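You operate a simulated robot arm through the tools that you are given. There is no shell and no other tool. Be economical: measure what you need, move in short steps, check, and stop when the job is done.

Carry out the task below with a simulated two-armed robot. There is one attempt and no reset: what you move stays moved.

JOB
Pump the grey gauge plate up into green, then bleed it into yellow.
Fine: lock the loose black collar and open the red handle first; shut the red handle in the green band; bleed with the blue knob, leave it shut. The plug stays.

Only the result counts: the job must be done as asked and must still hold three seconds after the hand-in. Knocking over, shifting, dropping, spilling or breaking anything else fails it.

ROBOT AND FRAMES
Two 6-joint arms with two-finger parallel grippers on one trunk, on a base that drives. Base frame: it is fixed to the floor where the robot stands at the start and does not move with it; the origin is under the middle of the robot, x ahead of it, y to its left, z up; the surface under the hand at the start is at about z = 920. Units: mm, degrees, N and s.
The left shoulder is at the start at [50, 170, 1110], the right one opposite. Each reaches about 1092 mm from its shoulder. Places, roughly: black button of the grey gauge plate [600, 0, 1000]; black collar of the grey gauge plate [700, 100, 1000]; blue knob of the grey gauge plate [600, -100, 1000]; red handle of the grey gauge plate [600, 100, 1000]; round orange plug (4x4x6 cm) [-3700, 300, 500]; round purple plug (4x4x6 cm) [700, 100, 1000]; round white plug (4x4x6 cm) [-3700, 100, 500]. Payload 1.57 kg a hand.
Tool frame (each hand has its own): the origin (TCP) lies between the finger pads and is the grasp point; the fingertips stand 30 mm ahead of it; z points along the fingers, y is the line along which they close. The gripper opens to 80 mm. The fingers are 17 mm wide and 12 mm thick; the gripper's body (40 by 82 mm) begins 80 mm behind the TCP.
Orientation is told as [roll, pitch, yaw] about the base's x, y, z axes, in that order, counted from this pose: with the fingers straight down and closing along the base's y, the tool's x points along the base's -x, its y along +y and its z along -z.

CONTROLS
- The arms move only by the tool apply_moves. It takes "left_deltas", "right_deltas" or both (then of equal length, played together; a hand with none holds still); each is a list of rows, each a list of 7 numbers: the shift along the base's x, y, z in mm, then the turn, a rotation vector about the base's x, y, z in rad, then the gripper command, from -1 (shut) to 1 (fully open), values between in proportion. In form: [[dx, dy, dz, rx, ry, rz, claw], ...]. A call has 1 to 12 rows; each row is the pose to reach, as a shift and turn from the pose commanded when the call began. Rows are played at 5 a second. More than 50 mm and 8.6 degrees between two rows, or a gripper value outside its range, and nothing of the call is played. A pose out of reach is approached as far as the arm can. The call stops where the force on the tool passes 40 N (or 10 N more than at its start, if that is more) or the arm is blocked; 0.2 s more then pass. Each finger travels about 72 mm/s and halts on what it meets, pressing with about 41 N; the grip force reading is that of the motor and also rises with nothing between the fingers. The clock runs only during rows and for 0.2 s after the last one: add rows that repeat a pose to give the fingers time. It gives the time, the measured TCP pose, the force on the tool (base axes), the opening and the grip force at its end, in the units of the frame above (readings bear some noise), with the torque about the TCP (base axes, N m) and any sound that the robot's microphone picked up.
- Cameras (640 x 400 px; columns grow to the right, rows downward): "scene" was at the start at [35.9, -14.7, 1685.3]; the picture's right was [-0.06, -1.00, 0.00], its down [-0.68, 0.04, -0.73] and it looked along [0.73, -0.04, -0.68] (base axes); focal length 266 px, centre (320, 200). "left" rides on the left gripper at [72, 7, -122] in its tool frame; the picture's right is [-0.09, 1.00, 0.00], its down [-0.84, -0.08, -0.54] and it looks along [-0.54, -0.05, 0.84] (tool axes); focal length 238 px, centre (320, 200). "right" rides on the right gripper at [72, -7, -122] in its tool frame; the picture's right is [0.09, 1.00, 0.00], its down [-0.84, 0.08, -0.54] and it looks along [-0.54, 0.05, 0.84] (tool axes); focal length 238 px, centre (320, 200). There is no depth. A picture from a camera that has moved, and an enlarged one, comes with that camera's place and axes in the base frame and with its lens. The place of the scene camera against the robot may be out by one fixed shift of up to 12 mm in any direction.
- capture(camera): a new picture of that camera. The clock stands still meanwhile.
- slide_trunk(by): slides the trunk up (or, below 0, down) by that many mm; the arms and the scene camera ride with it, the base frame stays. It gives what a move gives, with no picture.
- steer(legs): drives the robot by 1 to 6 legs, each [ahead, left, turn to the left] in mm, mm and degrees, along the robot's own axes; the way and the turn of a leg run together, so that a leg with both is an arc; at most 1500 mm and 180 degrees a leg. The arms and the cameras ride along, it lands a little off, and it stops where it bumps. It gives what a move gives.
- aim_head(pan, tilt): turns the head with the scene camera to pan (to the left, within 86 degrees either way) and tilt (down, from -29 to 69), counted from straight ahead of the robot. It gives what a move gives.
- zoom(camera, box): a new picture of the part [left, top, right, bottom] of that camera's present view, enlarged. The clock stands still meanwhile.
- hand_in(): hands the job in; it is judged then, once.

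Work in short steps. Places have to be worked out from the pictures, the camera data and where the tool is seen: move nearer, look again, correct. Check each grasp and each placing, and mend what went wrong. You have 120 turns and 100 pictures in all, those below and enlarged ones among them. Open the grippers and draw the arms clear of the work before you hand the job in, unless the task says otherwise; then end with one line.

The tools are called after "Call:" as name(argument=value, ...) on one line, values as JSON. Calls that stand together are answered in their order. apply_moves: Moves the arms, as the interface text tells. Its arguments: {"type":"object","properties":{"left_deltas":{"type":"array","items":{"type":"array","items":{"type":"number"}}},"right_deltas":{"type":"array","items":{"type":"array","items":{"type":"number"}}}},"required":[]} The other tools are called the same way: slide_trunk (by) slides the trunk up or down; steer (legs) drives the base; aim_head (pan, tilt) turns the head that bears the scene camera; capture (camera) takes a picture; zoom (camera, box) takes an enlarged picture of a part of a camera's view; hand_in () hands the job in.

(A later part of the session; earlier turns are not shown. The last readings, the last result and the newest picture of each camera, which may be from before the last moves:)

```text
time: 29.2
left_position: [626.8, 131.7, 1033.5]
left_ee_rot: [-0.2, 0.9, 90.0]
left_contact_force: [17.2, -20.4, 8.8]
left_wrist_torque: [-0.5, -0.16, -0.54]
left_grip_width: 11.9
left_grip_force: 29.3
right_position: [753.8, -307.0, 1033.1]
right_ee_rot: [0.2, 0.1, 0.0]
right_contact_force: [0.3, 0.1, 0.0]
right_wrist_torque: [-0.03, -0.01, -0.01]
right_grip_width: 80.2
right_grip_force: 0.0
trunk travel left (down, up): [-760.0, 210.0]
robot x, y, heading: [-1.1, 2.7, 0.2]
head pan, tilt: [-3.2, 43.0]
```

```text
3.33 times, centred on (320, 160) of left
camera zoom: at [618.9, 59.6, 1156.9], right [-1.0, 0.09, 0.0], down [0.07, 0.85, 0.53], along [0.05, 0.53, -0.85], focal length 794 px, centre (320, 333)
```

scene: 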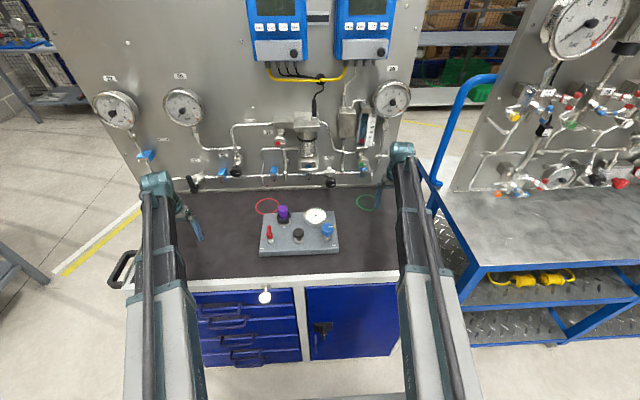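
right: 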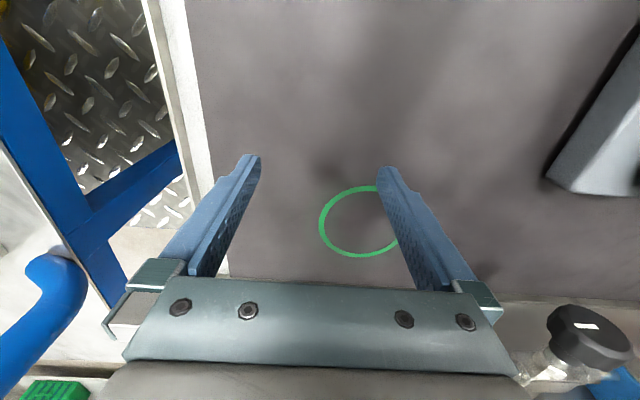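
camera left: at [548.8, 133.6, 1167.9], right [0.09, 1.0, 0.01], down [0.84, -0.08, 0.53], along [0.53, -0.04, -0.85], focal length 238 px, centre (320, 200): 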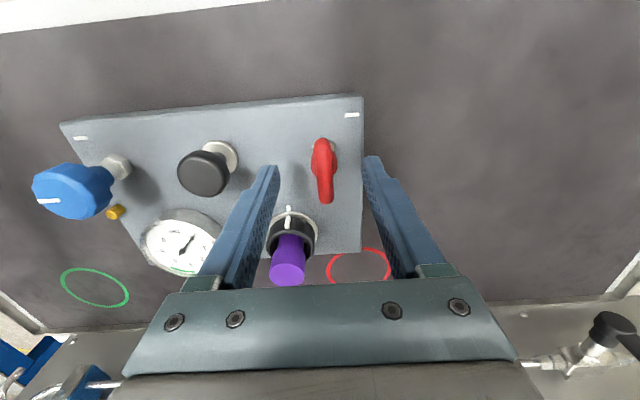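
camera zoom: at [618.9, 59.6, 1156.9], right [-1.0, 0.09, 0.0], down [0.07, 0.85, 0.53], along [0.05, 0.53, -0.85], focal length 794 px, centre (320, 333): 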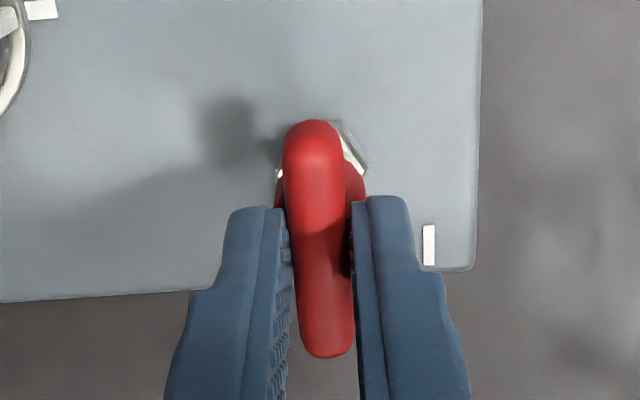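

Handle is at 90°, parallel to its plate mark, with torque rising at the stop: open. I release, raise the trunk and bring the left hand over the black button (≈(623,33), cap top z≈993), un‑yawing.

Call:
apply_moves(left_deltas=[[0, 0, 0, 0, 0, 0, 0.2], [0, 0, 0, 0, 0, 0, 0.2]])

Call:
slide_trunk(by=28)

Call:
apply_moves(left_deltas=[[0, 0, 0, 0, 0, -0.14, 0.2], [0, 0, 0, 0, 0, -0.28, 0.2], [0, -5, 0, 0, 0, -0.42, 0], [0, -15, 0, 0, 0, -0.56, -1], [0, -30, 0, 0, 0, -0.7, -1], [0, -45, 0, 0, 0, -0.84, -1], [0, -60, 0, 0, 0, -0.98, -1], [-1, -75, 0, 0, 0, -1.12, -1], [-2, -85, 0, 0, 0, -1.26, -1], [-3, -93, 0, 0, 0, -1.4, -1], [-3, -98, 0, 0, 0, -1.54, -1], [-3, -98, 0, 0, 0, -1.57, -1]])

Call:
capture(camera="left")

```text
time: 29.8
left_position: [623.9, 135.7, 1033.9]
left_ee_rot: [-0.2, 0.8, 90.1]
left_contact_force: [-0.1, -0.4, -0.1]
left_wrist_torque: [-0.02, 0.03, 0.02]
left_grip_width: 47.9
left_grip_force: 0.1
right_position: [751.0, -302.9, 1035.1]
right_ee_rot: [0.1, 0.0, 0.2]
right_contact_force: [-0.6, -0.1, 0.6]
right_wrist_torque: [-0.02, 0.02, -0.01]
right_grip_width: 80.3
right_grip_force: 0.1
trunk travel left (down, up): [-760.0, 210.0]
robot x, y, heading: [-0.4, 0.1, 0.3]
head pan, tilt: [-3.2, 43.0]
```

```text
time: 30.5
left_position: [625.8, 131.9, 1062.7]
left_ee_rot: [-0.1, 0.8, 89.9]
left_contact_force: [0.0, 0.2, 0.4]
left_wrist_torque: [0.02, -0.04, -0.02]
left_grip_width: 48.0
left_grip_force: 0.1
right_position: [752.0, -304.5, 1062.1]
right_ee_rot: [0.0, 0.0, 0.0]
right_contact_force: [-0.1, 0.2, 0.4]
right_wrist_torque: [0.01, 0.01, 0.0]
right_grip_width: 80.0
right_grip_force: 0.1
trunk travel left (down, up): [-788.0, 182.0]
robot x, y, heading: [-0.0, -2.0, 0.0]
head pan, tilt: [-3.2, 43.0]
```

```text
time: 33.1
left_position: [621.1, 36.6, 1063.3]
left_ee_rot: [-0.1, 0.8, 0.0]
left_contact_force: [-1.8, 0.1, -0.3]
left_wrist_torque: [-0.02, 0.03, -0.01]
left_grip_width: 0.0
left_grip_force: 21.8
right_position: [753.3, -304.2, 1063.4]
right_ee_rot: [0.0, 0.0, 0.0]
right_contact_force: [0.8, 0.4, -0.1]
right_wrist_torque: [0.01, 0.02, 0.01]
right_grip_width: 80.0
right_grip_force: 0.0
trunk travel left (down, up): [-788.0, 182.0]
robot x, y, heading: [0.2, 3.3, 0.1]
head pan, tilt: [-3.2, 43.0]
```

```text
68 pictures are left
camera left: at [550.8, 41.2, 1185.0], right [0.09, 1.0, 0.0], down [0.84, -0.08, 0.53], along [0.53, -0.05, -0.85], focal length 238 px, centre (320, 200)
```

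left: 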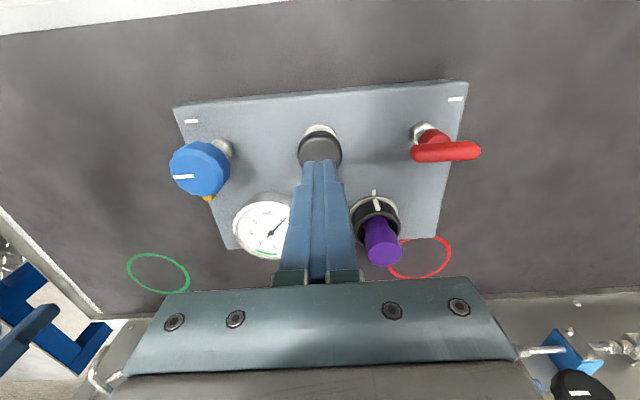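

Tips line up over the button cap. Lower to contact.

Call:
slide_trunk(by=-43)

Call:
zoom(camera="left", box=[200, 120, 360, 270])

```text
time: 34.0
left_position: [621.8, 36.3, 1018.8]
left_ee_rot: [-0.1, 0.8, 0.1]
left_contact_force: [1.4, -0.8, 3.8]
left_wrist_torque: [-0.03, -0.1, -0.01]
left_grip_width: 0.0
left_grip_force: 21.3
right_position: [752.3, -304.0, 1020.1]
right_ee_rot: [0.0, 0.0, -0.1]
right_contact_force: [-0.1, 0.1, -0.1]
right_wrist_torque: [0.02, 0.0, 0.01]
right_grip_width: 80.0
right_grip_force: 0.0
trunk travel left (down, up): [-745.0, 225.0]
robot x, y, heading: [-0.1, -2.0, 0.3]
head pan, tilt: [-3.2, 43.0]
```

```text
2.67 times, centred on (280, 195) of left
camera zoom: at [550.7, 41.2, 1142.2], right [0.09, 1.0, 0.0], down [0.84, -0.07, 0.53], along [0.53, -0.05, -0.85], focal length 636 px, centre (427, 213)
```

zoom: 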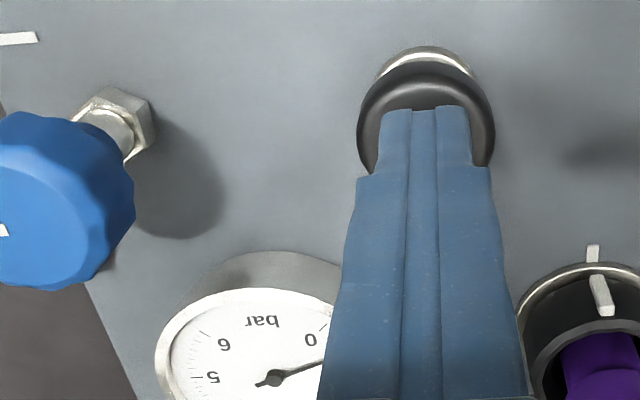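

Contact with 3.8 N. Press 8 mm more and look at the gauge.

Call:
slide_trunk(by=-8)

Call:
zoom(camera="scene", box=[290, 210, 354, 250])

```text
time: 34.6
left_position: [621.5, 35.7, 1012.0]
left_ee_rot: [-0.1, 0.8, 0.1]
left_contact_force: [0.9, -0.8, 7.8]
left_wrist_torque: [0.01, -0.07, -0.02]
left_grip_width: 0.0
left_grip_force: 21.9
right_position: [752.2, -304.5, 1012.7]
right_ee_rot: [0.0, 0.0, 0.0]
right_contact_force: [0.5, -0.3, 1.0]
right_wrist_torque: [-0.02, -0.01, 0.0]
right_grip_width: 80.0
right_grip_force: 0.0
trunk travel left (down, up): [-737.0, 233.0]
robot x, y, heading: [-0.7, 3.3, -0.1]
head pan, tilt: [-3.2, 43.0]
heard: click
```

```text
10.00 times, centred on (322, 230) of scene
camera zoom: at [35.8, -14.7, 1697.3], right [-0.06, -1.0, 0.0], down [-0.68, 0.04, -0.73], along [0.73, -0.04, -0.68], focal length 2659 px, centre (300, -100)
```

zoom: 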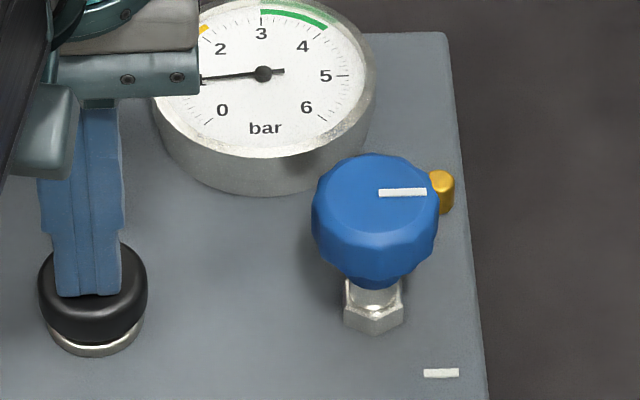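

One stroke clicked and gave ~0.9 bar. Release 10 mm and press again, checking the gauge.

Call:
slide_trunk(by=11)

Call:
slide_trunk(by=-11)

Call:
zoom(camera="scene", box=[290, 200, 354, 240])

```text
time: 35.2
left_position: [621.8, 35.2, 1023.6]
left_ee_rot: [-0.1, 0.8, 0.1]
left_contact_force: [0.9, -0.8, 3.2]
left_wrist_torque: [-0.01, -0.08, 0.02]
left_grip_width: 0.0
left_grip_force: 21.0
right_position: [753.1, -303.6, 1023.2]
right_ee_rot: [-0.1, -0.1, 0.0]
right_contact_force: [-0.1, 0.8, -0.1]
right_wrist_torque: [-0.01, 0.0, 0.01]
right_grip_width: 79.7
right_grip_force: 0.0
trunk travel left (down, up): [-748.0, 222.0]
robot x, y, heading: [-3.9, -2.7, -0.2]
head pan, tilt: [-3.2, 43.0]
```

```text
time: 35.8
left_position: [621.8, 36.2, 1012.0]
left_ee_rot: [-0.1, 0.9, 0.0]
left_contact_force: [0.6, -0.8, 9.3]
left_wrist_torque: [-0.01, -0.06, -0.03]
left_grip_width: 0.0
left_grip_force: 21.1
right_position: [752.4, -304.5, 1011.8]
right_ee_rot: [0.0, 0.0, 0.0]
right_contact_force: [-0.2, 0.8, 0.4]
right_wrist_torque: [0.03, 0.04, 0.0]
right_grip_width: 80.0
right_grip_force: 0.0
trunk travel left (down, up): [-737.0, 233.0]
robot x, y, heading: [-0.5, 0.6, 0.1]
head pan, tilt: [-3.2, 43.0]
```

```text
10.00 times, centred on (322, 220) of scene
camera zoom: at [35.7, -14.7, 1697.3], right [-0.06, -1.0, 0.0], down [-0.68, 0.04, -0.73], along [0.73, -0.04, -0.68], focal length 2659 px, centre (300, 0)
```

zoom: 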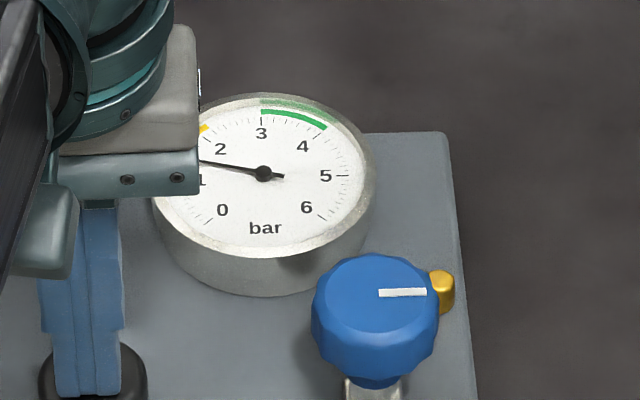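

Only a partial stroke (not fully released, no click). Release 20 mm, then press fully.

Call:
slide_trunk(by=20)

Call:
slide_trunk(by=-22)

Call:
zoom(camera="scene", box=[290, 200, 354, 240])

```text
time: 36.4
left_position: [621.5, 35.4, 1031.9]
left_ee_rot: [-0.1, 0.8, 0.1]
left_contact_force: [-0.1, 0.1, 0.3]
left_wrist_torque: [0.02, -0.06, 0.01]
left_grip_width: 0.1
left_grip_force: 21.4
right_position: [752.5, -304.9, 1031.5]
right_ee_rot: [0.1, -0.1, 0.1]
right_contact_force: [0.0, 1.0, 0.2]
right_wrist_torque: [0.04, 0.0, 0.01]
right_grip_width: 80.3
right_grip_force: 0.1
trunk travel left (down, up): [-757.0, 213.0]
robot x, y, heading: [4.0, -1.6, 0.0]
head pan, tilt: [-3.2, 43.0]
```

```text
time: 37.1
left_position: [620.9, 35.5, 1011.7]
left_ee_rot: [-0.1, 0.6, 0.2]
left_contact_force: [-0.3, 0.2, 30.5]
left_wrist_torque: [0.0, -0.13, -0.04]
left_grip_width: 0.0
left_grip_force: 21.6
right_position: [751.0, -303.9, 1010.8]
right_ee_rot: [0.0, -0.2, -0.1]
right_contact_force: [0.6, 0.0, -0.2]
right_wrist_torque: [0.0, 0.03, -0.02]
right_grip_width: 80.2
right_grip_force: 0.1
trunk travel left (down, up): [-735.0, 235.0]
robot x, y, heading: [0.2, 1.4, 0.3]
head pan, tilt: [-3.2, 43.0]
heard: click
stopped: the force on the tool passed its limit at 47 N (the readings are from after the stop); the commanded pose is now the measured one
```

```text
10.00 times, centred on (322, 220) of scene
camera zoom: at [33.8, -14.8, 1695.8], right [-0.06, -1.0, 0.0], down [-0.68, 0.04, -0.73], along [0.73, -0.04, -0.68], focal length 2659 px, centre (300, 0)
```

zoom: 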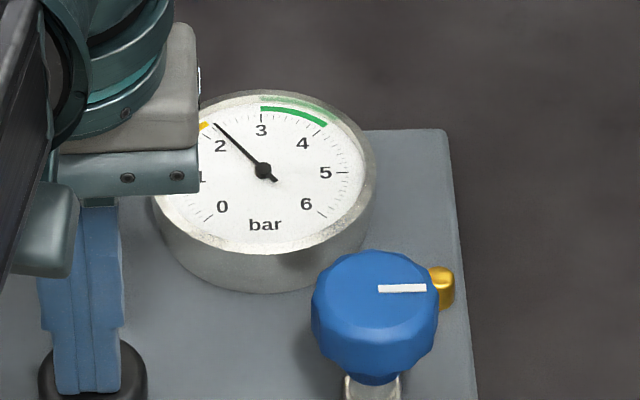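

Reading ≈2.2 bar. Another full stroke.

Call:
slide_trunk(by=20)

Call:
slide_trunk(by=-20)

Call:
zoom(camera="scene", box=[290, 200, 354, 240])

```text
time: 37.7
left_position: [622.7, 34.9, 1030.0]
left_ee_rot: [-0.2, 0.8, 0.0]
left_contact_force: [0.4, -0.8, 1.2]
left_wrist_torque: [0.0, 0.02, -0.01]
left_grip_width: 0.0
left_grip_force: 21.4
right_position: [752.7, -303.8, 1028.9]
right_ee_rot: [-0.1, 0.0, 0.1]
right_contact_force: [-0.8, 0.5, 0.0]
right_wrist_torque: [-0.01, -0.01, -0.02]
right_grip_width: 80.1
right_grip_force: 0.1
trunk travel left (down, up): [-755.0, 215.0]
robot x, y, heading: [3.7, 2.2, 0.0]
head pan, tilt: [-3.2, 43.0]
```

```text
time: 38.4
left_position: [622.1, 35.9, 1011.0]
left_ee_rot: [0.0, 0.4, 0.1]
left_contact_force: [-0.6, 0.0, 29.4]
left_wrist_torque: [-0.01, -0.08, -0.05]
left_grip_width: 0.0
left_grip_force: 21.3
right_position: [751.2, -304.8, 1011.2]
right_ee_rot: [0.0, -0.1, 0.0]
right_contact_force: [-0.8, -0.5, 0.4]
right_wrist_torque: [0.0, 0.01, 0.0]
right_grip_width: 80.0
right_grip_force: 0.0
trunk travel left (down, up): [-735.0, 235.0]
robot x, y, heading: [-0.8, 1.8, 0.3]
head pan, tilt: [-3.2, 43.0]
heard: click
stopped: the force on the tool passed its limit at 45 N (the readings are from after the stop); the commanded pose is now the measured one
```

```text
10.00 times, centred on (322, 220) of scene
camera zoom: at [34.0, -14.8, 1695.8], right [-0.06, -1.0, 0.0], down [-0.68, 0.04, -0.73], along [0.73, -0.04, -0.68], focal length 2659 px, centre (300, 0)
```

zoom: 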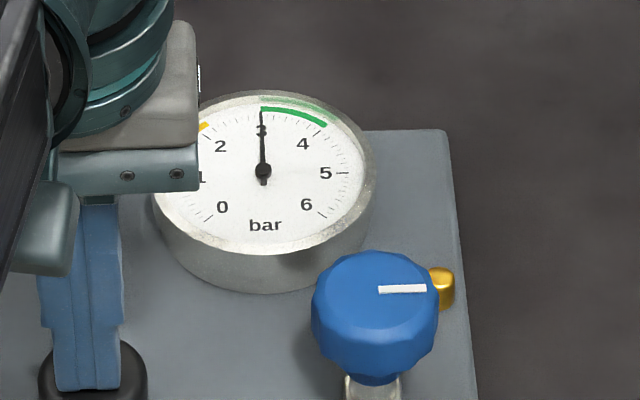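

Reading ≈3.0. I add about 0.5 bar with a partial stroke.

Call:
slide_trunk(by=13)

Call:
slide_trunk(by=-12)

Call:
zoom(camera="scene", box=[290, 200, 354, 240])

```text
time: 39.0
left_position: [623.8, 36.0, 1023.2]
left_ee_rot: [0.0, 0.5, 0.2]
left_contact_force: [-1.2, -1.2, 3.0]
left_wrist_torque: [0.0, 0.07, 0.02]
left_grip_width: 0.0
left_grip_force: 21.6
right_position: [752.3, -304.3, 1022.6]
right_ee_rot: [0.0, -0.1, 0.1]
right_contact_force: [-0.1, -0.1, -0.3]
right_wrist_torque: [-0.01, -0.02, -0.03]
right_grip_width: 80.0
right_grip_force: 0.1
trunk travel left (down, up): [-748.0, 222.0]
robot x, y, heading: [4.5, -2.5, -0.1]
head pan, tilt: [-3.2, 43.0]
```

```text
time: 39.6
left_position: [623.9, 35.3, 1011.7]
left_ee_rot: [-0.2, 0.4, 0.1]
left_contact_force: [1.7, -0.8, 16.4]
left_wrist_torque: [-0.04, -0.07, -0.04]
left_grip_width: 0.0
left_grip_force: 21.2
right_position: [751.7, -303.4, 1011.7]
right_ee_rot: [0.0, 0.0, 0.0]
right_contact_force: [0.1, 0.1, 0.2]
right_wrist_torque: [-0.01, 0.03, 0.03]
right_grip_width: 80.0
right_grip_force: 0.0
trunk travel left (down, up): [-736.0, 234.0]
robot x, y, heading: [1.7, 6.1, 0.1]
head pan, tilt: [-3.2, 43.0]
```

```text
10.00 times, centred on (322, 220) of scene
camera zoom: at [35.4, -14.7, 1696.6], right [-0.06, -1.0, 0.0], down [-0.68, 0.04, -0.73], along [0.73, -0.04, -0.68], focal length 2659 px, centre (300, 0)
```

zoom: 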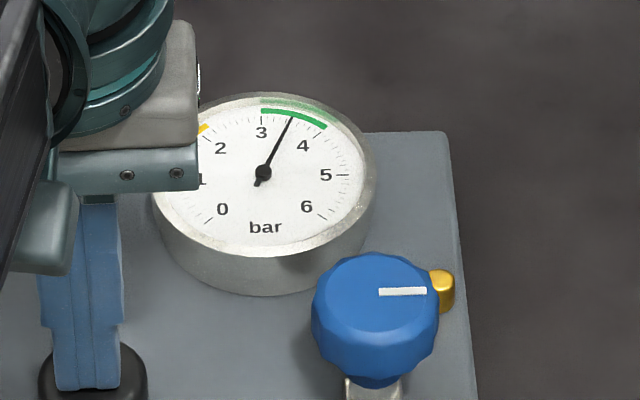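

≈3.5 bar, mid‑green. Raise and return to the handle with yaw +90.

Call:
slide_trunk(by=51)

Call:
apply_moves(left_deltas=[[0, 10, 0, 0, 0, 0.14, -1], [0, 25, 0, 0, 0, 0.28, -1], [0, 40, 0, 0, 0, 0.42, -0.4], [0, 55, 0, 0, 0, 0.56, 0.2], [0, 70, 0, 0, 0, 0.7, 0.2], [1, 80, 0, 0, 0, 0.84, 0.2], [2, 88, 0, 0, 0, 0.98, 0.2], [2, 94, 0, 0, 0, 1.12, 0.2], [2, 97, 0, 0, 0, 1.26, 0.2], [2, 97, 0, 0, 0, 1.4, 0.2], [2, 97, 0, 0, 0, 1.54, 0.2], [2, 97, 0, 0, 0, 1.57, 0.2]])

Call:
capture(camera="left")

```text
time: 40.5
left_position: [624.0, 37.0, 1060.5]
left_ee_rot: [0.0, 0.5, 0.1]
left_contact_force: [0.2, -0.1, 1.1]
left_wrist_torque: [-0.02, 0.0, 0.01]
left_grip_width: 0.0
left_grip_force: 21.1
right_position: [751.4, -303.1, 1061.2]
right_ee_rot: [0.0, 0.0, 0.1]
right_contact_force: [0.1, 0.2, 0.4]
right_wrist_torque: [0.0, 0.0, -0.01]
right_grip_width: 80.0
right_grip_force: 0.1
trunk travel left (down, up): [-787.0, 183.0]
robot x, y, heading: [-3.3, -1.2, 0.1]
head pan, tilt: [-3.2, 43.0]
```

```text
time: 43.1
left_position: [625.4, 133.8, 1061.7]
left_ee_rot: [-0.1, 0.5, 90.2]
left_contact_force: [-0.5, 0.1, 0.3]
left_wrist_torque: [0.0, 0.02, 0.0]
left_grip_width: 48.1
left_grip_force: 0.1
right_position: [751.7, -303.6, 1062.4]
right_ee_rot: [0.0, 0.1, 0.1]
right_contact_force: [0.0, -0.4, -0.8]
right_wrist_torque: [-0.04, -0.01, 0.0]
right_grip_width: 79.8
right_grip_force: 0.1
trunk travel left (down, up): [-787.0, 183.0]
robot x, y, heading: [0.8, 2.1, 0.1]
head pan, tilt: [-3.2, 43.0]
```

```text
61 pictures are left
camera left: at [619.1, 60.7, 1183.8], right [-1.0, 0.09, 0.0], down [0.07, 0.84, 0.54], along [0.05, 0.53, -0.84], focal length 238 px, centre (320, 200)
```

left: 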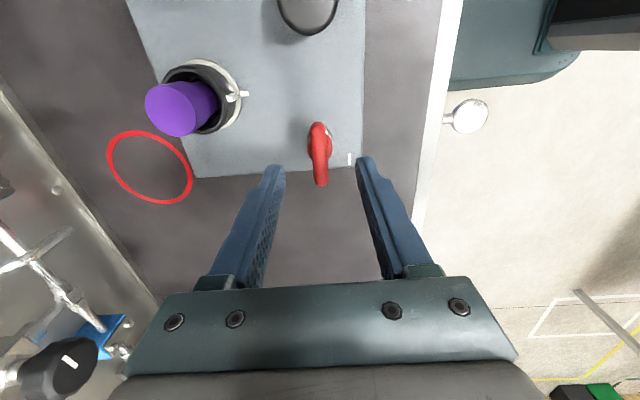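

Aligned. Lower 27 mm and close on the bar.

Call:
slide_trunk(by=-27)

Call:
apply_moves(left_deltas=[[1, -2, 0, 0, 0, 0, -1], [1, -2, 0, 0, 0, 0, -1], [1, -2, 0, 0, 0, 0, -1]])

Call:
zoom(camera="left", box=[240, 100, 400, 220])

```text
time: 43.8
left_position: [626.7, 133.4, 1034.8]
left_ee_rot: [-0.2, 0.6, 90.1]
left_contact_force: [-0.3, -0.5, 0.1]
left_wrist_torque: [0.0, -0.02, 0.0]
left_grip_width: 48.0
left_grip_force: 0.0
right_position: [752.6, -304.0, 1034.8]
right_ee_rot: [0.0, 0.0, 0.0]
right_contact_force: [0.2, 0.2, -0.5]
right_wrist_torque: [-0.01, 0.04, 0.02]
right_grip_width: 80.3
right_grip_force: 0.1
trunk travel left (down, up): [-760.0, 210.0]
robot x, y, heading: [-0.7, -2.2, 0.1]
head pan, tilt: [-3.2, 43.0]
```

```text
time: 44.6
left_position: [626.7, 130.6, 1034.8]
left_ee_rot: [0.0, 0.4, 89.9]
left_contact_force: [-8.1, 0.8, 0.6]
left_wrist_torque: [0.2, 0.35, -0.49]
left_grip_width: 11.8
left_grip_force: 29.2
right_position: [751.6, -303.2, 1035.5]
right_ee_rot: [0.1, 0.0, 0.1]
right_contact_force: [0.8, -0.2, 0.7]
right_wrist_torque: [-0.01, -0.04, 0.02]
right_grip_width: 80.0
right_grip_force: 0.2
trunk travel left (down, up): [-760.0, 210.0]
robot x, y, heading: [-0.5, 2.0, 0.0]
head pan, tilt: [-3.2, 43.0]
```

```text
3.33 times, centred on (320, 160) of left
camera zoom: at [619.2, 58.2, 1156.8], right [-1.0, 0.09, 0.0], down [0.08, 0.84, 0.54], along [0.05, 0.53, -0.84], focal length 794 px, centre (320, 333)
```

zoom: 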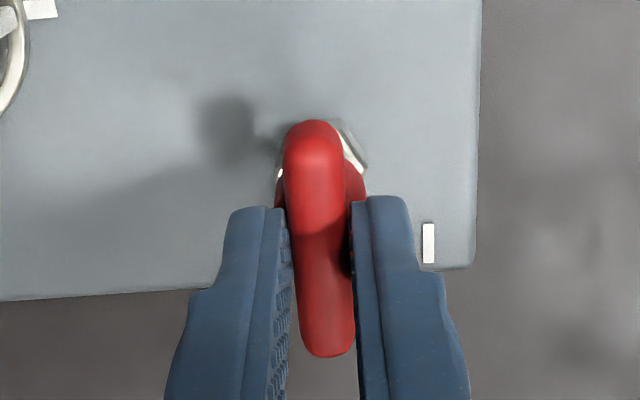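

Firm on the bar. Turn clockwise about the TCP, first half.

Call:
apply_moves(left_deltas=[[0, 0, 0, 0, 0, -0.1, -1], [0, 0, 0, 0, 0, -0.2, -1], [0, 0, 0, 0, 0, -0.3, -1], [0, 0, 0, 0, 0, -0.4, -1], [0, 0, 0, 0, 0, -0.5, -1], [0, 0, 0, 0, 0, -0.6, -1], [0, 0, 0, 0, 0, -0.7, -1], [0, 0, 0, 0, 0, -0.8, -1]])

```text
time: 46.4
left_position: [625.1, 131.0, 1035.5]
left_ee_rot: [0.0, 0.6, 44.1]
left_contact_force: [-18.4, -3.5, -0.1]
left_wrist_torque: [-0.2, 0.48, 0.09]
left_grip_width: 11.9
left_grip_force: 29.0
right_position: [750.4, -303.2, 1035.7]
right_ee_rot: [0.0, 0.0, 0.1]
right_contact_force: [-0.6, -0.2, 0.1]
right_wrist_torque: [-0.02, -0.03, 0.0]
right_grip_width: 79.8
right_grip_force: 0.0
trunk travel left (down, up): [-760.0, 210.0]
robot x, y, heading: [-0.3, -1.8, 0.1]
head pan, tilt: [-3.2, 43.0]
```

Moderate side load toward −x; I shift −2.5 in x and finish the turn to 0°.

Call:
apply_moves(left_deltas=[[-2, 0, 0, 0, 0, 0, -1], [-2.5, 0, 0, 0, 0, -0.1, -1], [-2.5, 0, 0, 0, 0, -0.2, -1], [-2.5, 0, 0, 0, 0, -0.3, -1], [-2.5, 0, 0, 0, 0, -0.4, -1], [-2.5, 0, 0, 0, 0, -0.5, -1], [-2.5, 0, 0, 0, 0, -0.6, -1], [-2.5, 0, 0, 0, 0, -0.7, -1], [-2.5, 0, 0, 0, 0, -0.78, -1], [-2.5, 0, 0, 0, 0, -0.8, -1]])

Call:
zoom(camera="left", box=[240, 100, 400, 220])

```text
time: 48.6
left_position: [624.7, 131.6, 1034.6]
left_ee_rot: [-0.1, 0.4, -1.5]
left_contact_force: [13.1, 9.7, 18.5]
left_wrist_torque: [0.42, -0.39, 0.51]
left_grip_width: 12.0
left_grip_force: 29.6
right_position: [753.0, -302.5, 1035.4]
right_ee_rot: [0.1, 0.0, 0.1]
right_contact_force: [0.0, -0.6, 0.2]
right_wrist_torque: [-0.04, -0.03, 0.02]
right_grip_width: 79.7
right_grip_force: 0.1
trunk travel left (down, up): [-760.0, 210.0]
robot x, y, heading: [0.8, -2.6, 0.1]
head pan, tilt: [-3.2, 43.0]
```

```text
3.33 times, centred on (320, 160) of left
camera zoom: at [553.6, 139.5, 1156.7], right [0.12, 0.99, 0.0], down [0.84, -0.1, 0.54], along [0.53, -0.07, -0.84], focal length 794 px, centre (320, 333)
```

zoom: 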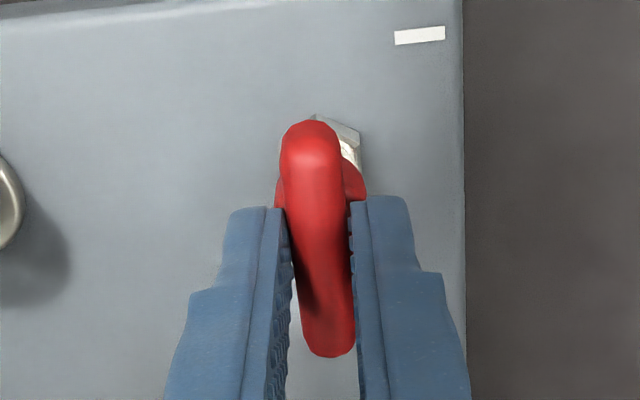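

Handle is back at its shut stop. Release, raise, and retract the left hand; then check gauge.

Call:
apply_moves(left_deltas=[[0, 0, 0, 0, 0, 0, 0.2], [0, 0, 0, 0, 0, 0, 0.2]])

Call:
slide_trunk(by=45)

Call:
apply_moves(left_deltas=[[0, 45, 0, 0, 0, 0, 0.2], [0, 90, 0, 0, 0, 0, 0.2], [0, 135, 0, 0, 0, 0, 0.2], [0, 180, 0, 0, 0, 0, 0.2], [0, 220, 0, 0, 0, 0, 0.2]])

Call:
zoom(camera="scene", box=[240, 200, 368, 280])

```text
time: 49.2
left_position: [623.4, 130.2, 1035.0]
left_ee_rot: [-0.1, 0.6, -1.7]
left_contact_force: [0.0, 0.1, 0.9]
left_wrist_torque: [-0.02, 0.0, -0.01]
left_grip_width: 48.0
left_grip_force: 0.0
right_position: [753.6, -304.7, 1035.1]
right_ee_rot: [0.0, 0.0, 0.2]
right_contact_force: [-0.3, 0.3, -0.5]
right_wrist_torque: [0.0, -0.02, 0.0]
right_grip_width: 79.8
right_grip_force: 0.1
trunk travel left (down, up): [-760.0, 210.0]
robot x, y, heading: [1.0, 0.9, -0.1]
head pan, tilt: [-3.2, 43.0]
```

```text
time: 50.1
left_position: [624.4, 130.4, 1079.9]
left_ee_rot: [-0.1, 0.5, -1.6]
left_contact_force: [0.3, 0.6, -0.2]
left_wrist_torque: [-0.03, 0.01, -0.01]
left_grip_width: 47.9
left_grip_force: 0.0
right_position: [752.8, -304.0, 1079.1]
right_ee_rot: [0.0, 0.1, 0.1]
right_contact_force: [0.0, -0.6, 0.4]
right_wrist_torque: [0.02, 0.0, 0.0]
right_grip_width: 79.9
right_grip_force: 0.1
trunk travel left (down, up): [-805.0, 165.0]
robot x, y, heading: [-0.6, -2.2, 0.0]
head pan, tilt: [-3.2, 43.0]
```

```text
time: 51.3
left_position: [623.9, 351.2, 1079.4]
left_ee_rot: [0.0, 0.4, -1.6]
left_contact_force: [-0.8, -0.2, 0.3]
left_wrist_torque: [-0.04, -0.01, 0.03]
left_grip_width: 48.1
left_grip_force: 0.1
right_position: [752.2, -304.2, 1079.3]
right_ee_rot: [0.1, 0.0, 0.1]
right_contact_force: [1.1, 0.2, -0.5]
right_wrist_torque: [-0.04, -0.02, -0.01]
right_grip_width: 80.0
right_grip_force: 0.0
trunk travel left (down, up): [-805.0, 165.0]
robot x, y, heading: [-0.5, -2.8, -0.1]
head pan, tilt: [-3.2, 43.0]
```

```text
5.00 times, centred on (304, 240) of scene
camera zoom: at [36.3, -14.0, 1765.4], right [-0.06, -1.0, 0.0], down [-0.68, 0.04, -0.73], along [0.73, -0.04, -0.68], focal length 1330 px, centre (400, 0)
```

zoom: 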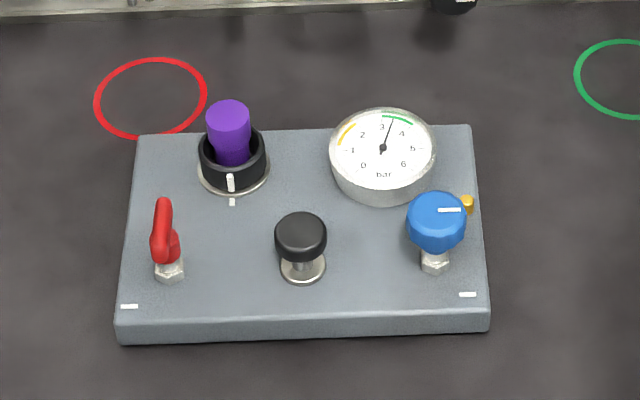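

Gauge holds ≈3.4 in green, handle shut. Now bring the right hand over the blue knob (≈(622,−68), top z≈1010), yaw −45°.

Call:
apply_moves(right_deltas=[[-15, 26, 0, 0, 0, -0.09, 1], [-29, 52, 0, 0, 0, -0.18, 1], [-44, 78, 0, 0, 0, -0.27, 1], [-58, 104, 0, 0, 0, -0.36, 1], [-73, 130, 0, 0, 0, -0.45, 1], [-88, 157, 0, 0, 0, -0.54, 1], [-102, 183, 0, 0, 0, -0.63, 1], [-117, 210, 0, 0, 0, -0.71, 1], [-130, 236, 0, 0, 0, -0.79, 1], [-130, 236, 0, 0, 0, -0.79, 1]])

Call:
capture(camera="right")

Call:
capture(camera="scene")

```text
time: 53.5
left_position: [625.7, 351.0, 1080.0]
left_ee_rot: [-0.1, 0.5, -1.6]
left_contact_force: [0.0, 0.6, 1.0]
left_wrist_torque: [0.03, -0.01, 0.01]
left_grip_width: 48.1
left_grip_force: 0.0
right_position: [622.4, -68.3, 1080.7]
right_ee_rot: [0.0, 0.0, -45.2]
right_contact_force: [0.3, 0.2, 0.3]
right_wrist_torque: [0.0, 0.01, -0.02]
right_grip_width: 79.9
right_grip_force: 0.1
trunk travel left (down, up): [-805.0, 165.0]
robot x, y, heading: [3.5, -0.5, 0.3]
head pan, tilt: [-3.2, 43.0]
```

```text
57 pictures are left
camera right: at [565.5, -22.1, 1202.8], right [0.64, 0.77, 0.0], down [0.64, -0.54, 0.54], along [0.42, -0.35, -0.84], focal length 238 px, centre (320, 200)
```

right: 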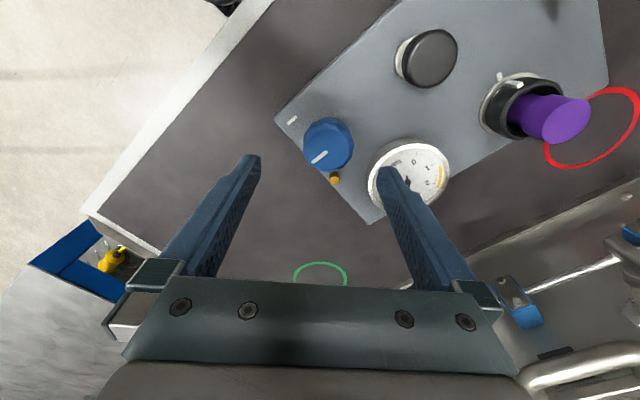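

```text
56 pictures are left
camera scene: at [36.4, -14.7, 1765.4], right [-0.06, -1.0, 0.0], down [-0.68, 0.04, -0.73], along [0.73, -0.04, -0.68], focal length 266 px, centre (320, 200)
```

scene: 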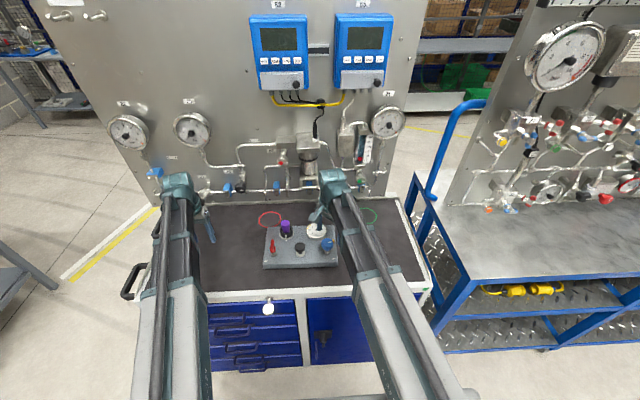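

The knob is ~7 mm toward +y of the hand centre; correct and lower 35 mm for another look.

Call:
apply_moves(right_deltas=[[-1, 7, 0, 0, 0, 0, 1], [-1, 7, 0, 0, 0, 0, 1]])

Call:
slide_trunk(by=-35)

Call:
capture(camera="right")

```text
time: 54.1
left_position: [624.5, 351.4, 1079.1]
left_ee_rot: [-0.1, 0.5, -1.5]
left_contact_force: [0.4, 0.2, 0.8]
left_wrist_torque: [0.02, -0.03, 0.0]
left_grip_width: 48.0
left_grip_force: 0.1
right_position: [619.4, -61.4, 1079.5]
right_ee_rot: [0.0, 0.0, -45.1]
right_contact_force: [-0.7, -0.2, 0.2]
right_wrist_torque: [-0.01, -0.02, 0.0]
right_grip_width: 80.0
right_grip_force: 0.1
trunk travel left (down, up): [-805.0, 165.0]
robot x, y, heading: [1.7, 3.1, -0.0]
head pan, tilt: [-3.2, 43.0]
```

```text
time: 54.9
left_position: [624.5, 351.9, 1044.8]
left_ee_rot: [-0.1, 0.4, -1.6]
left_contact_force: [-0.1, -0.8, -0.4]
left_wrist_torque: [0.0, 0.03, 0.03]
left_grip_width: 48.0
left_grip_force: 0.1
right_position: [621.3, -60.9, 1045.6]
right_ee_rot: [0.1, 0.0, -45.2]
right_contact_force: [-0.3, 0.4, 0.4]
right_wrist_torque: [0.0, 0.03, 0.02]
right_grip_width: 79.9
right_grip_force: 0.0
trunk travel left (down, up): [-770.0, 200.0]
robot x, y, heading: [0.3, -1.4, 0.1]
head pan, tilt: [-3.2, 43.0]
```

```text
55 pictures are left
camera right: at [564.7, -15.3, 1167.9], right [0.64, 0.77, 0.0], down [0.64, -0.54, 0.54], along [0.42, -0.35, -0.84], focal length 238 px, centre (320, 200)
```

right: 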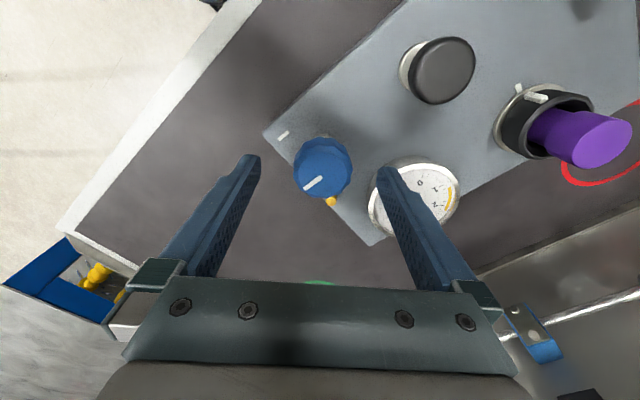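

Well centred. I yaw +15° (away from the gauge), narrow the opening to ~66 mm, and lower 28 mm.

Call:
apply_moves(right_deltas=[[0, 0, 0, 0, 0, 0.13, 0.65], [0, 0, 0, 0, 0, 0.26, 0.65], [0, 0, 0, 0, 0, 0.26, 0.65]])

Call:
slide_trunk(by=-28)

Call:
capture(camera="right")

```text
time: 55.7
left_position: [624.6, 350.7, 1044.2]
left_ee_rot: [-0.1, 0.5, -1.6]
left_contact_force: [0.7, 0.7, 0.1]
left_wrist_torque: [-0.02, -0.01, 0.01]
left_grip_width: 47.8
left_grip_force: 0.1
right_position: [620.6, -61.1, 1045.7]
right_ee_rot: [0.0, 0.0, -30.2]
right_contact_force: [-0.9, 0.1, 0.0]
right_wrist_torque: [-0.02, -0.03, 0.03]
right_grip_width: 66.0
right_grip_force: 0.0
trunk travel left (down, up): [-770.0, 200.0]
robot x, y, heading: [-0.5, -2.1, 0.1]
head pan, tilt: [-3.2, 43.0]
```

```text
time: 56.4
left_position: [624.4, 351.1, 1016.0]
left_ee_rot: [-0.1, 0.5, -1.7]
left_contact_force: [0.0, -0.3, 1.1]
left_wrist_torque: [-0.03, -0.02, 0.0]
left_grip_width: 47.9
left_grip_force: 0.0
right_position: [620.7, -60.8, 1016.5]
right_ee_rot: [0.1, 0.0, -30.4]
right_contact_force: [0.8, -0.1, 0.0]
right_wrist_torque: [0.0, 0.05, 0.0]
right_grip_width: 66.0
right_grip_force: 0.0
trunk travel left (down, up): [-742.0, 228.0]
robot x, y, heading: [0.9, -6.2, 0.0]
head pan, tilt: [-3.2, 43.0]
```

```text
54 pictures are left
camera right: at [554.6, -31.0, 1139.9], right [0.42, 0.91, 0.0], down [0.76, -0.36, 0.54], along [0.49, -0.23, -0.84], focal length 238 px, centre (320, 200)
```

right: 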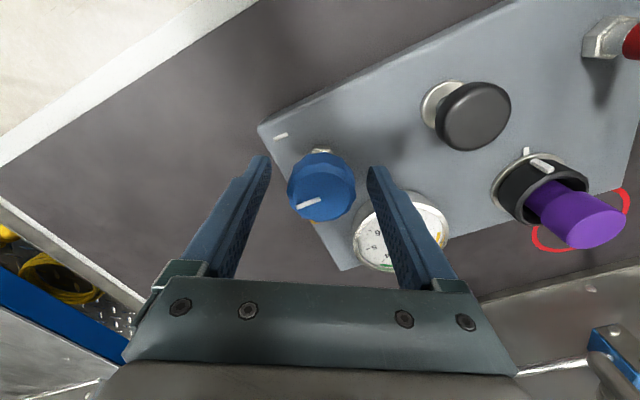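

Centred on the knob. Close.

Call:
apply_moves(right_deltas=[[0, 0, 0, 0, 0, 0, -1], [0, 0, 0, 0, 0, 0, -1], [0, 0, 0, 0, 0, 0, -1]])

Call:
zoom(camera="right", box=[240, 120, 464, 280])

Call:
zoom(camera="scene", box=[280, 200, 344, 240])

```text
time: 57.2
left_position: [625.6, 351.9, 1017.3]
left_ee_rot: [0.0, 0.4, -1.7]
left_contact_force: [0.4, -0.2, 0.1]
left_wrist_torque: [-0.01, 0.02, 0.0]
left_grip_width: 47.9
left_grip_force: 0.1
right_position: [621.9, -59.7, 1015.9]
right_ee_rot: [0.0, 0.0, -30.4]
right_contact_force: [4.6, 5.1, 2.0]
right_wrist_torque: [0.2, -0.13, 0.12]
right_grip_width: 40.7
right_grip_force: 41.0
trunk travel left (down, up): [-742.0, 228.0]
robot x, y, heading: [1.8, 2.3, 0.2]
head pan, tilt: [-3.2, 43.0]
```

```text
2.50 times, centred on (352, 200) of right
camera zoom: at [555.3, -30.1, 1139.8], right [0.42, 0.91, 0.0], down [0.76, -0.35, 0.54], along [0.49, -0.23, -0.84], focal length 596 px, centre (240, 200)
```

zoom: 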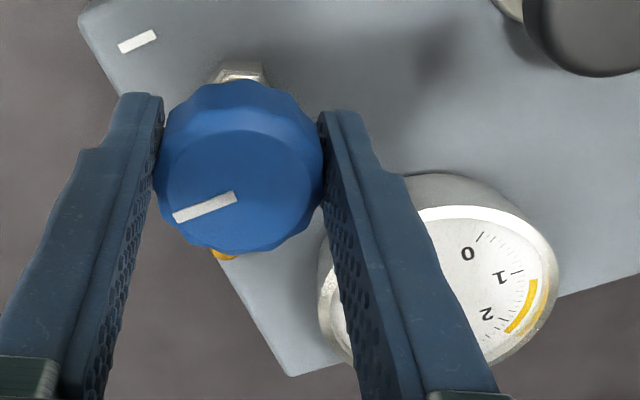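

```text
10.00 times, centred on (312, 220) of scene
camera zoom: at [36.7, -13.7, 1702.4], right [-0.05, -1.0, 0.0], down [-0.68, 0.04, -0.73], along [0.73, -0.04, -0.68], focal length 2659 px, centre (400, 0)
```

zoom: 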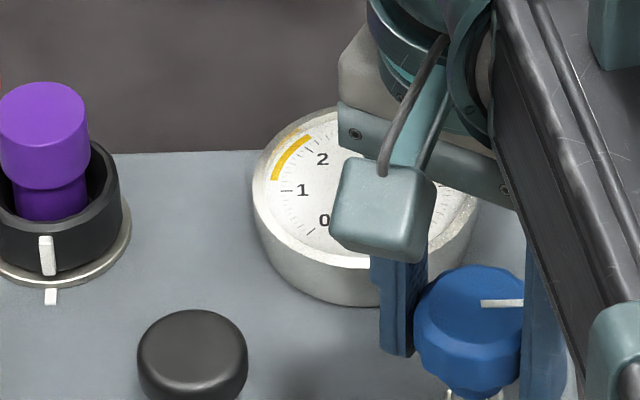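

Knob gripped (40.7 mm), and the yellow part of the gauge is visible. I turn it 15° counter‑clockwise and check.

Call:
apply_moves(right_deltas=[[0, 0, 0, 0, 0, 0.09, -1], [0, 0, 0, 0, 0, 0.18, -1], [0, 0, 0, 0, 0, 0.26, -1]])

Call:
zoom(camera="right", box=[240, 120, 464, 280])

```text
time: 58.0
left_position: [625.0, 351.7, 1015.8]
left_ee_rot: [-0.1, 0.5, -1.6]
left_contact_force: [0.1, 0.1, 0.5]
left_wrist_torque: [0.0, 0.0, 0.0]
left_grip_width: 48.0
left_grip_force: 0.0
right_position: [622.0, -61.3, 1016.0]
right_ee_rot: [0.0, 0.0, -15.3]
right_contact_force: [2.9, 5.7, 0.7]
right_wrist_torque: [0.1, -0.38, -0.04]
right_grip_width: 41.1
right_grip_force: 40.9
trunk travel left (down, up): [-742.0, 228.0]
robot x, y, heading: [2.3, -0.7, 0.3]
head pan, tilt: [-3.2, 43.0]
```

```text
2.50 times, centred on (352, 200) of right
camera zoom: at [549.5, -48.7, 1139.8], right [0.17, 0.98, 0.0], down [0.83, -0.15, 0.54], along [0.53, -0.09, -0.84], focal length 596 px, centre (240, 200)
```

zoom: 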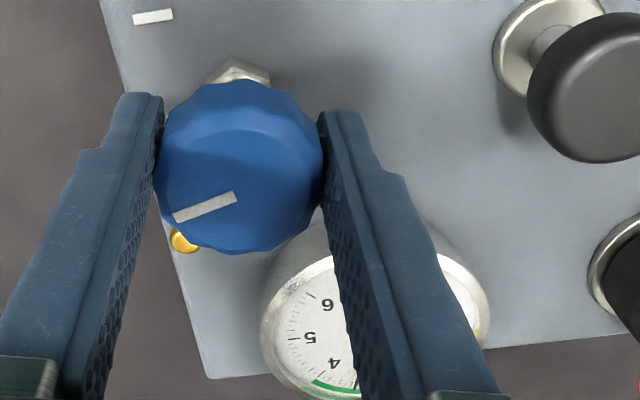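

The knob follows. Turn another 12° and check by the scene camera.

Call:
apply_moves(right_deltas=[[0, 0, 0, 0, 0, 0.1, -1], [0, 0, 0, 0, 0, 0.2, -1]])

Call:
zoom(camera="scene", box=[280, 200, 344, 240])

```text
time: 58.6
left_position: [624.3, 351.2, 1017.0]
left_ee_rot: [-0.2, 0.5, -1.5]
left_contact_force: [0.1, 0.7, -0.2]
left_wrist_torque: [-0.01, 0.01, 0.0]
left_grip_width: 47.9
left_grip_force: 0.1
right_position: [620.4, -61.5, 1016.8]
right_ee_rot: [-0.1, 0.1, -3.8]
right_contact_force: [3.4, 2.6, 3.1]
right_wrist_torque: [0.11, -0.23, -0.06]
right_grip_width: 41.4
right_grip_force: 41.3
trunk travel left (down, up): [-742.0, 228.0]
robot x, y, heading: [1.3, -0.9, 0.3]
head pan, tilt: [-3.2, 43.0]
```

```text
10.00 times, centred on (312, 220) of scene
camera zoom: at [36.5, -14.2, 1702.4], right [-0.06, -1.0, 0.0], down [-0.68, 0.04, -0.73], along [0.73, -0.04, -0.68], focal length 2659 px, centre (400, 0)
```

zoom: 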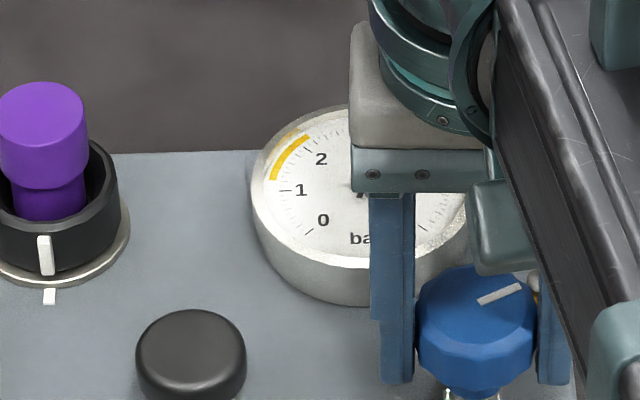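

Needle still above 2.3. Another ~11° then check.

Call:
apply_moves(right_deltas=[[0, 0, 0, 0, 0, 0.1, -1], [0, 0, 0, 0, 0, 0.2, -1]])

Call:
zoom(camera="scene", box=[280, 200, 344, 240])

Call:
capture(camera="right")

```text
time: 59.2
left_position: [624.6, 350.3, 1017.4]
left_ee_rot: [-0.2, 0.5, -1.6]
left_contact_force: [0.6, -0.5, -0.5]
left_wrist_torque: [-0.03, -0.01, -0.01]
left_grip_width: 48.1
left_grip_force: 0.1
right_position: [621.7, -62.7, 1017.0]
right_ee_rot: [-0.1, 0.0, 7.6]
right_contact_force: [4.2, -0.8, 3.0]
right_wrist_torque: [-0.14, 0.06, -0.06]
right_grip_width: 41.1
right_grip_force: 40.8
trunk travel left (down, up): [-742.0, 228.0]
robot x, y, heading: [1.5, -2.5, 0.5]
head pan, tilt: [-3.2, 43.0]
```

```text
10.00 times, centred on (312, 220) of scene
camera zoom: at [36.6, -14.7, 1702.5], right [-0.06, -1.0, 0.0], down [-0.68, 0.04, -0.73], along [0.73, -0.04, -0.68], focal length 2659 px, centre (400, 0)
```

zoom: 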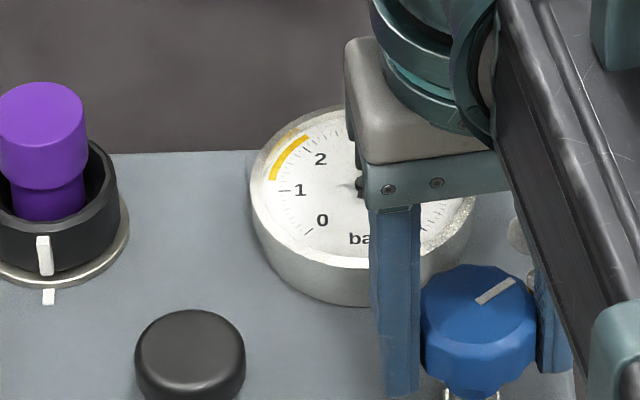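

```text
48 pictures are left
camera right: at [550.1, -78.5, 1139.8], right [-0.22, 0.97, 0.0], down [0.82, 0.19, 0.54], along [0.53, 0.12, -0.84], focal length 238 px, centre (320, 200)
```

right: 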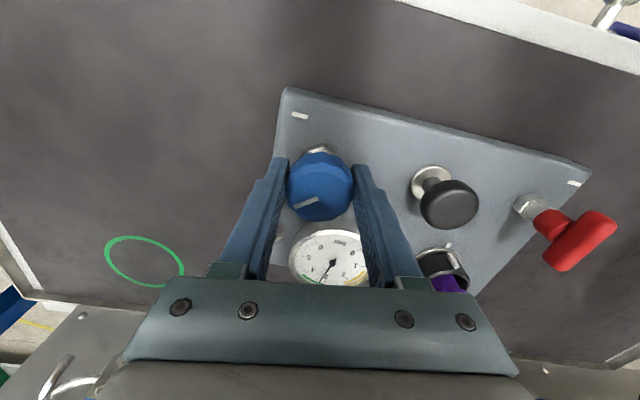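

Now the right camera sees the dial between the fingers; I zoom there.

Call:
zoom(camera="right", box=[270, 220, 382, 290])

```text
5.71 times, centred on (326, 255) of right
camera zoom: at [550.1, -78.5, 1139.8], right [-0.22, 0.97, 0.0], down [0.82, 0.19, 0.54], along [0.53, 0.12, -0.84], focal length 1362 px, centre (286, -114)
```

zoom: 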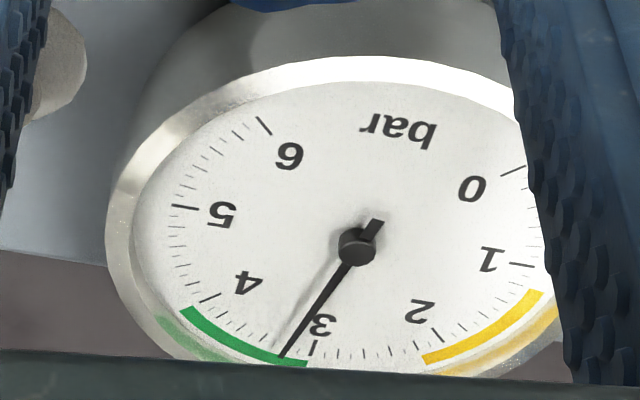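

Excellent view: ≈3.15 bar. I hold one second to measure the bleed rate.

Call:
apply_moves(right_deltas=[[0, 0, 0, 0, 0, 0, -1], [0, 0, 0, 0, 0, 0, -1], [0, 0, 0, 0, 0, 0, -1], [0, 0, 0, 0, 0, 0, -1]])

Call:
zoom(camera="right", box=[270, 220, 382, 290])

```text
time: 60.2
left_position: [625.9, 351.3, 1017.4]
left_ee_rot: [-0.1, 0.5, -1.5]
left_contact_force: [-0.6, 0.1, 0.5]
left_wrist_torque: [-0.03, -0.01, 0.02]
left_grip_width: 47.8
left_grip_force: 0.1
right_position: [621.3, -62.7, 1016.4]
right_ee_rot: [0.0, 0.0, 7.5]
right_contact_force: [6.0, -3.6, 7.6]
right_wrist_torque: [-0.26, 0.21, -0.03]
right_grip_width: 41.0
right_grip_force: 40.8
trunk travel left (down, up): [-742.0, 228.0]
robot x, y, heading: [-1.8, 0.3, 0.1]
head pan, tilt: [-3.2, 43.0]
```

```text
5.71 times, centred on (326, 255) of right
camera zoom: at [550.0, -78.5, 1139.8], right [-0.22, 0.98, 0.0], down [0.82, 0.19, 0.54], along [0.53, 0.12, -0.84], focal length 1362 px, centre (286, -114)
```

zoom: 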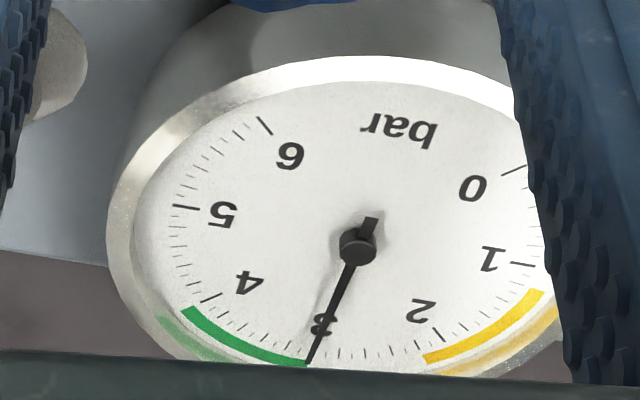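

Bleeding ~0.15 bar/s. Open slightly more and hold ~2.4 s.

Call:
apply_moves(right_deltas=[[0, 0, 0, 0, 0, 0.07, -1], [0, 0, 0, 0, 0, 0.07, -1], [0, 0, 0, 0, 0, 0.07, -1], [0, 0, 0, 0, 0, 0.07, -1], [0, 0, 0, 0, 0, 0.07, -1], [0, 0, 0, 0, 0, 0.07, -1], [0, 0, 0, 0, 0, 0.07, -1], [0, 0, 0, 0, 0, 0.07, -1], [0, 0, 0, 0, 0, 0.07, -1], [0, 0, 0, 0, 0, 0.07, -1]])

Call:
zoom(camera="right", box=[270, 220, 382, 290])

```text
time: 62.4
left_position: [625.8, 350.2, 1018.0]
left_ee_rot: [0.0, 0.4, -1.7]
left_contact_force: [-0.9, 0.2, -0.1]
left_wrist_torque: [-0.02, -0.02, -0.04]
left_grip_width: 48.0
left_grip_force: 0.1
right_position: [620.5, -63.0, 1016.3]
right_ee_rot: [-0.1, 0.0, 11.6]
right_contact_force: [15.2, -8.6, 17.8]
right_wrist_torque: [-0.16, -0.53, -0.02]
right_grip_width: 41.2
right_grip_force: 41.4
trunk travel left (down, up): [-742.0, 228.0]
robot x, y, heading: [-1.1, 0.2, 0.2]
head pan, tilt: [-3.2, 43.0]
```

```text
5.71 times, centred on (326, 255) of right
camera zoom: at [551.2, -83.7, 1139.7], right [-0.29, 0.96, 0.0], down [0.8, 0.24, 0.54], along [0.52, 0.16, -0.84], focal length 1362 px, centre (286, -114)
```

zoom: 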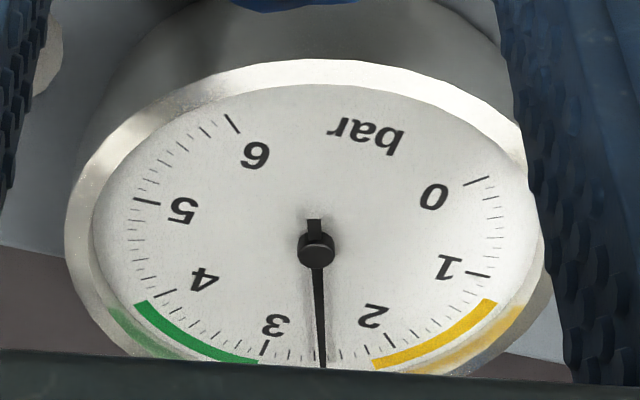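

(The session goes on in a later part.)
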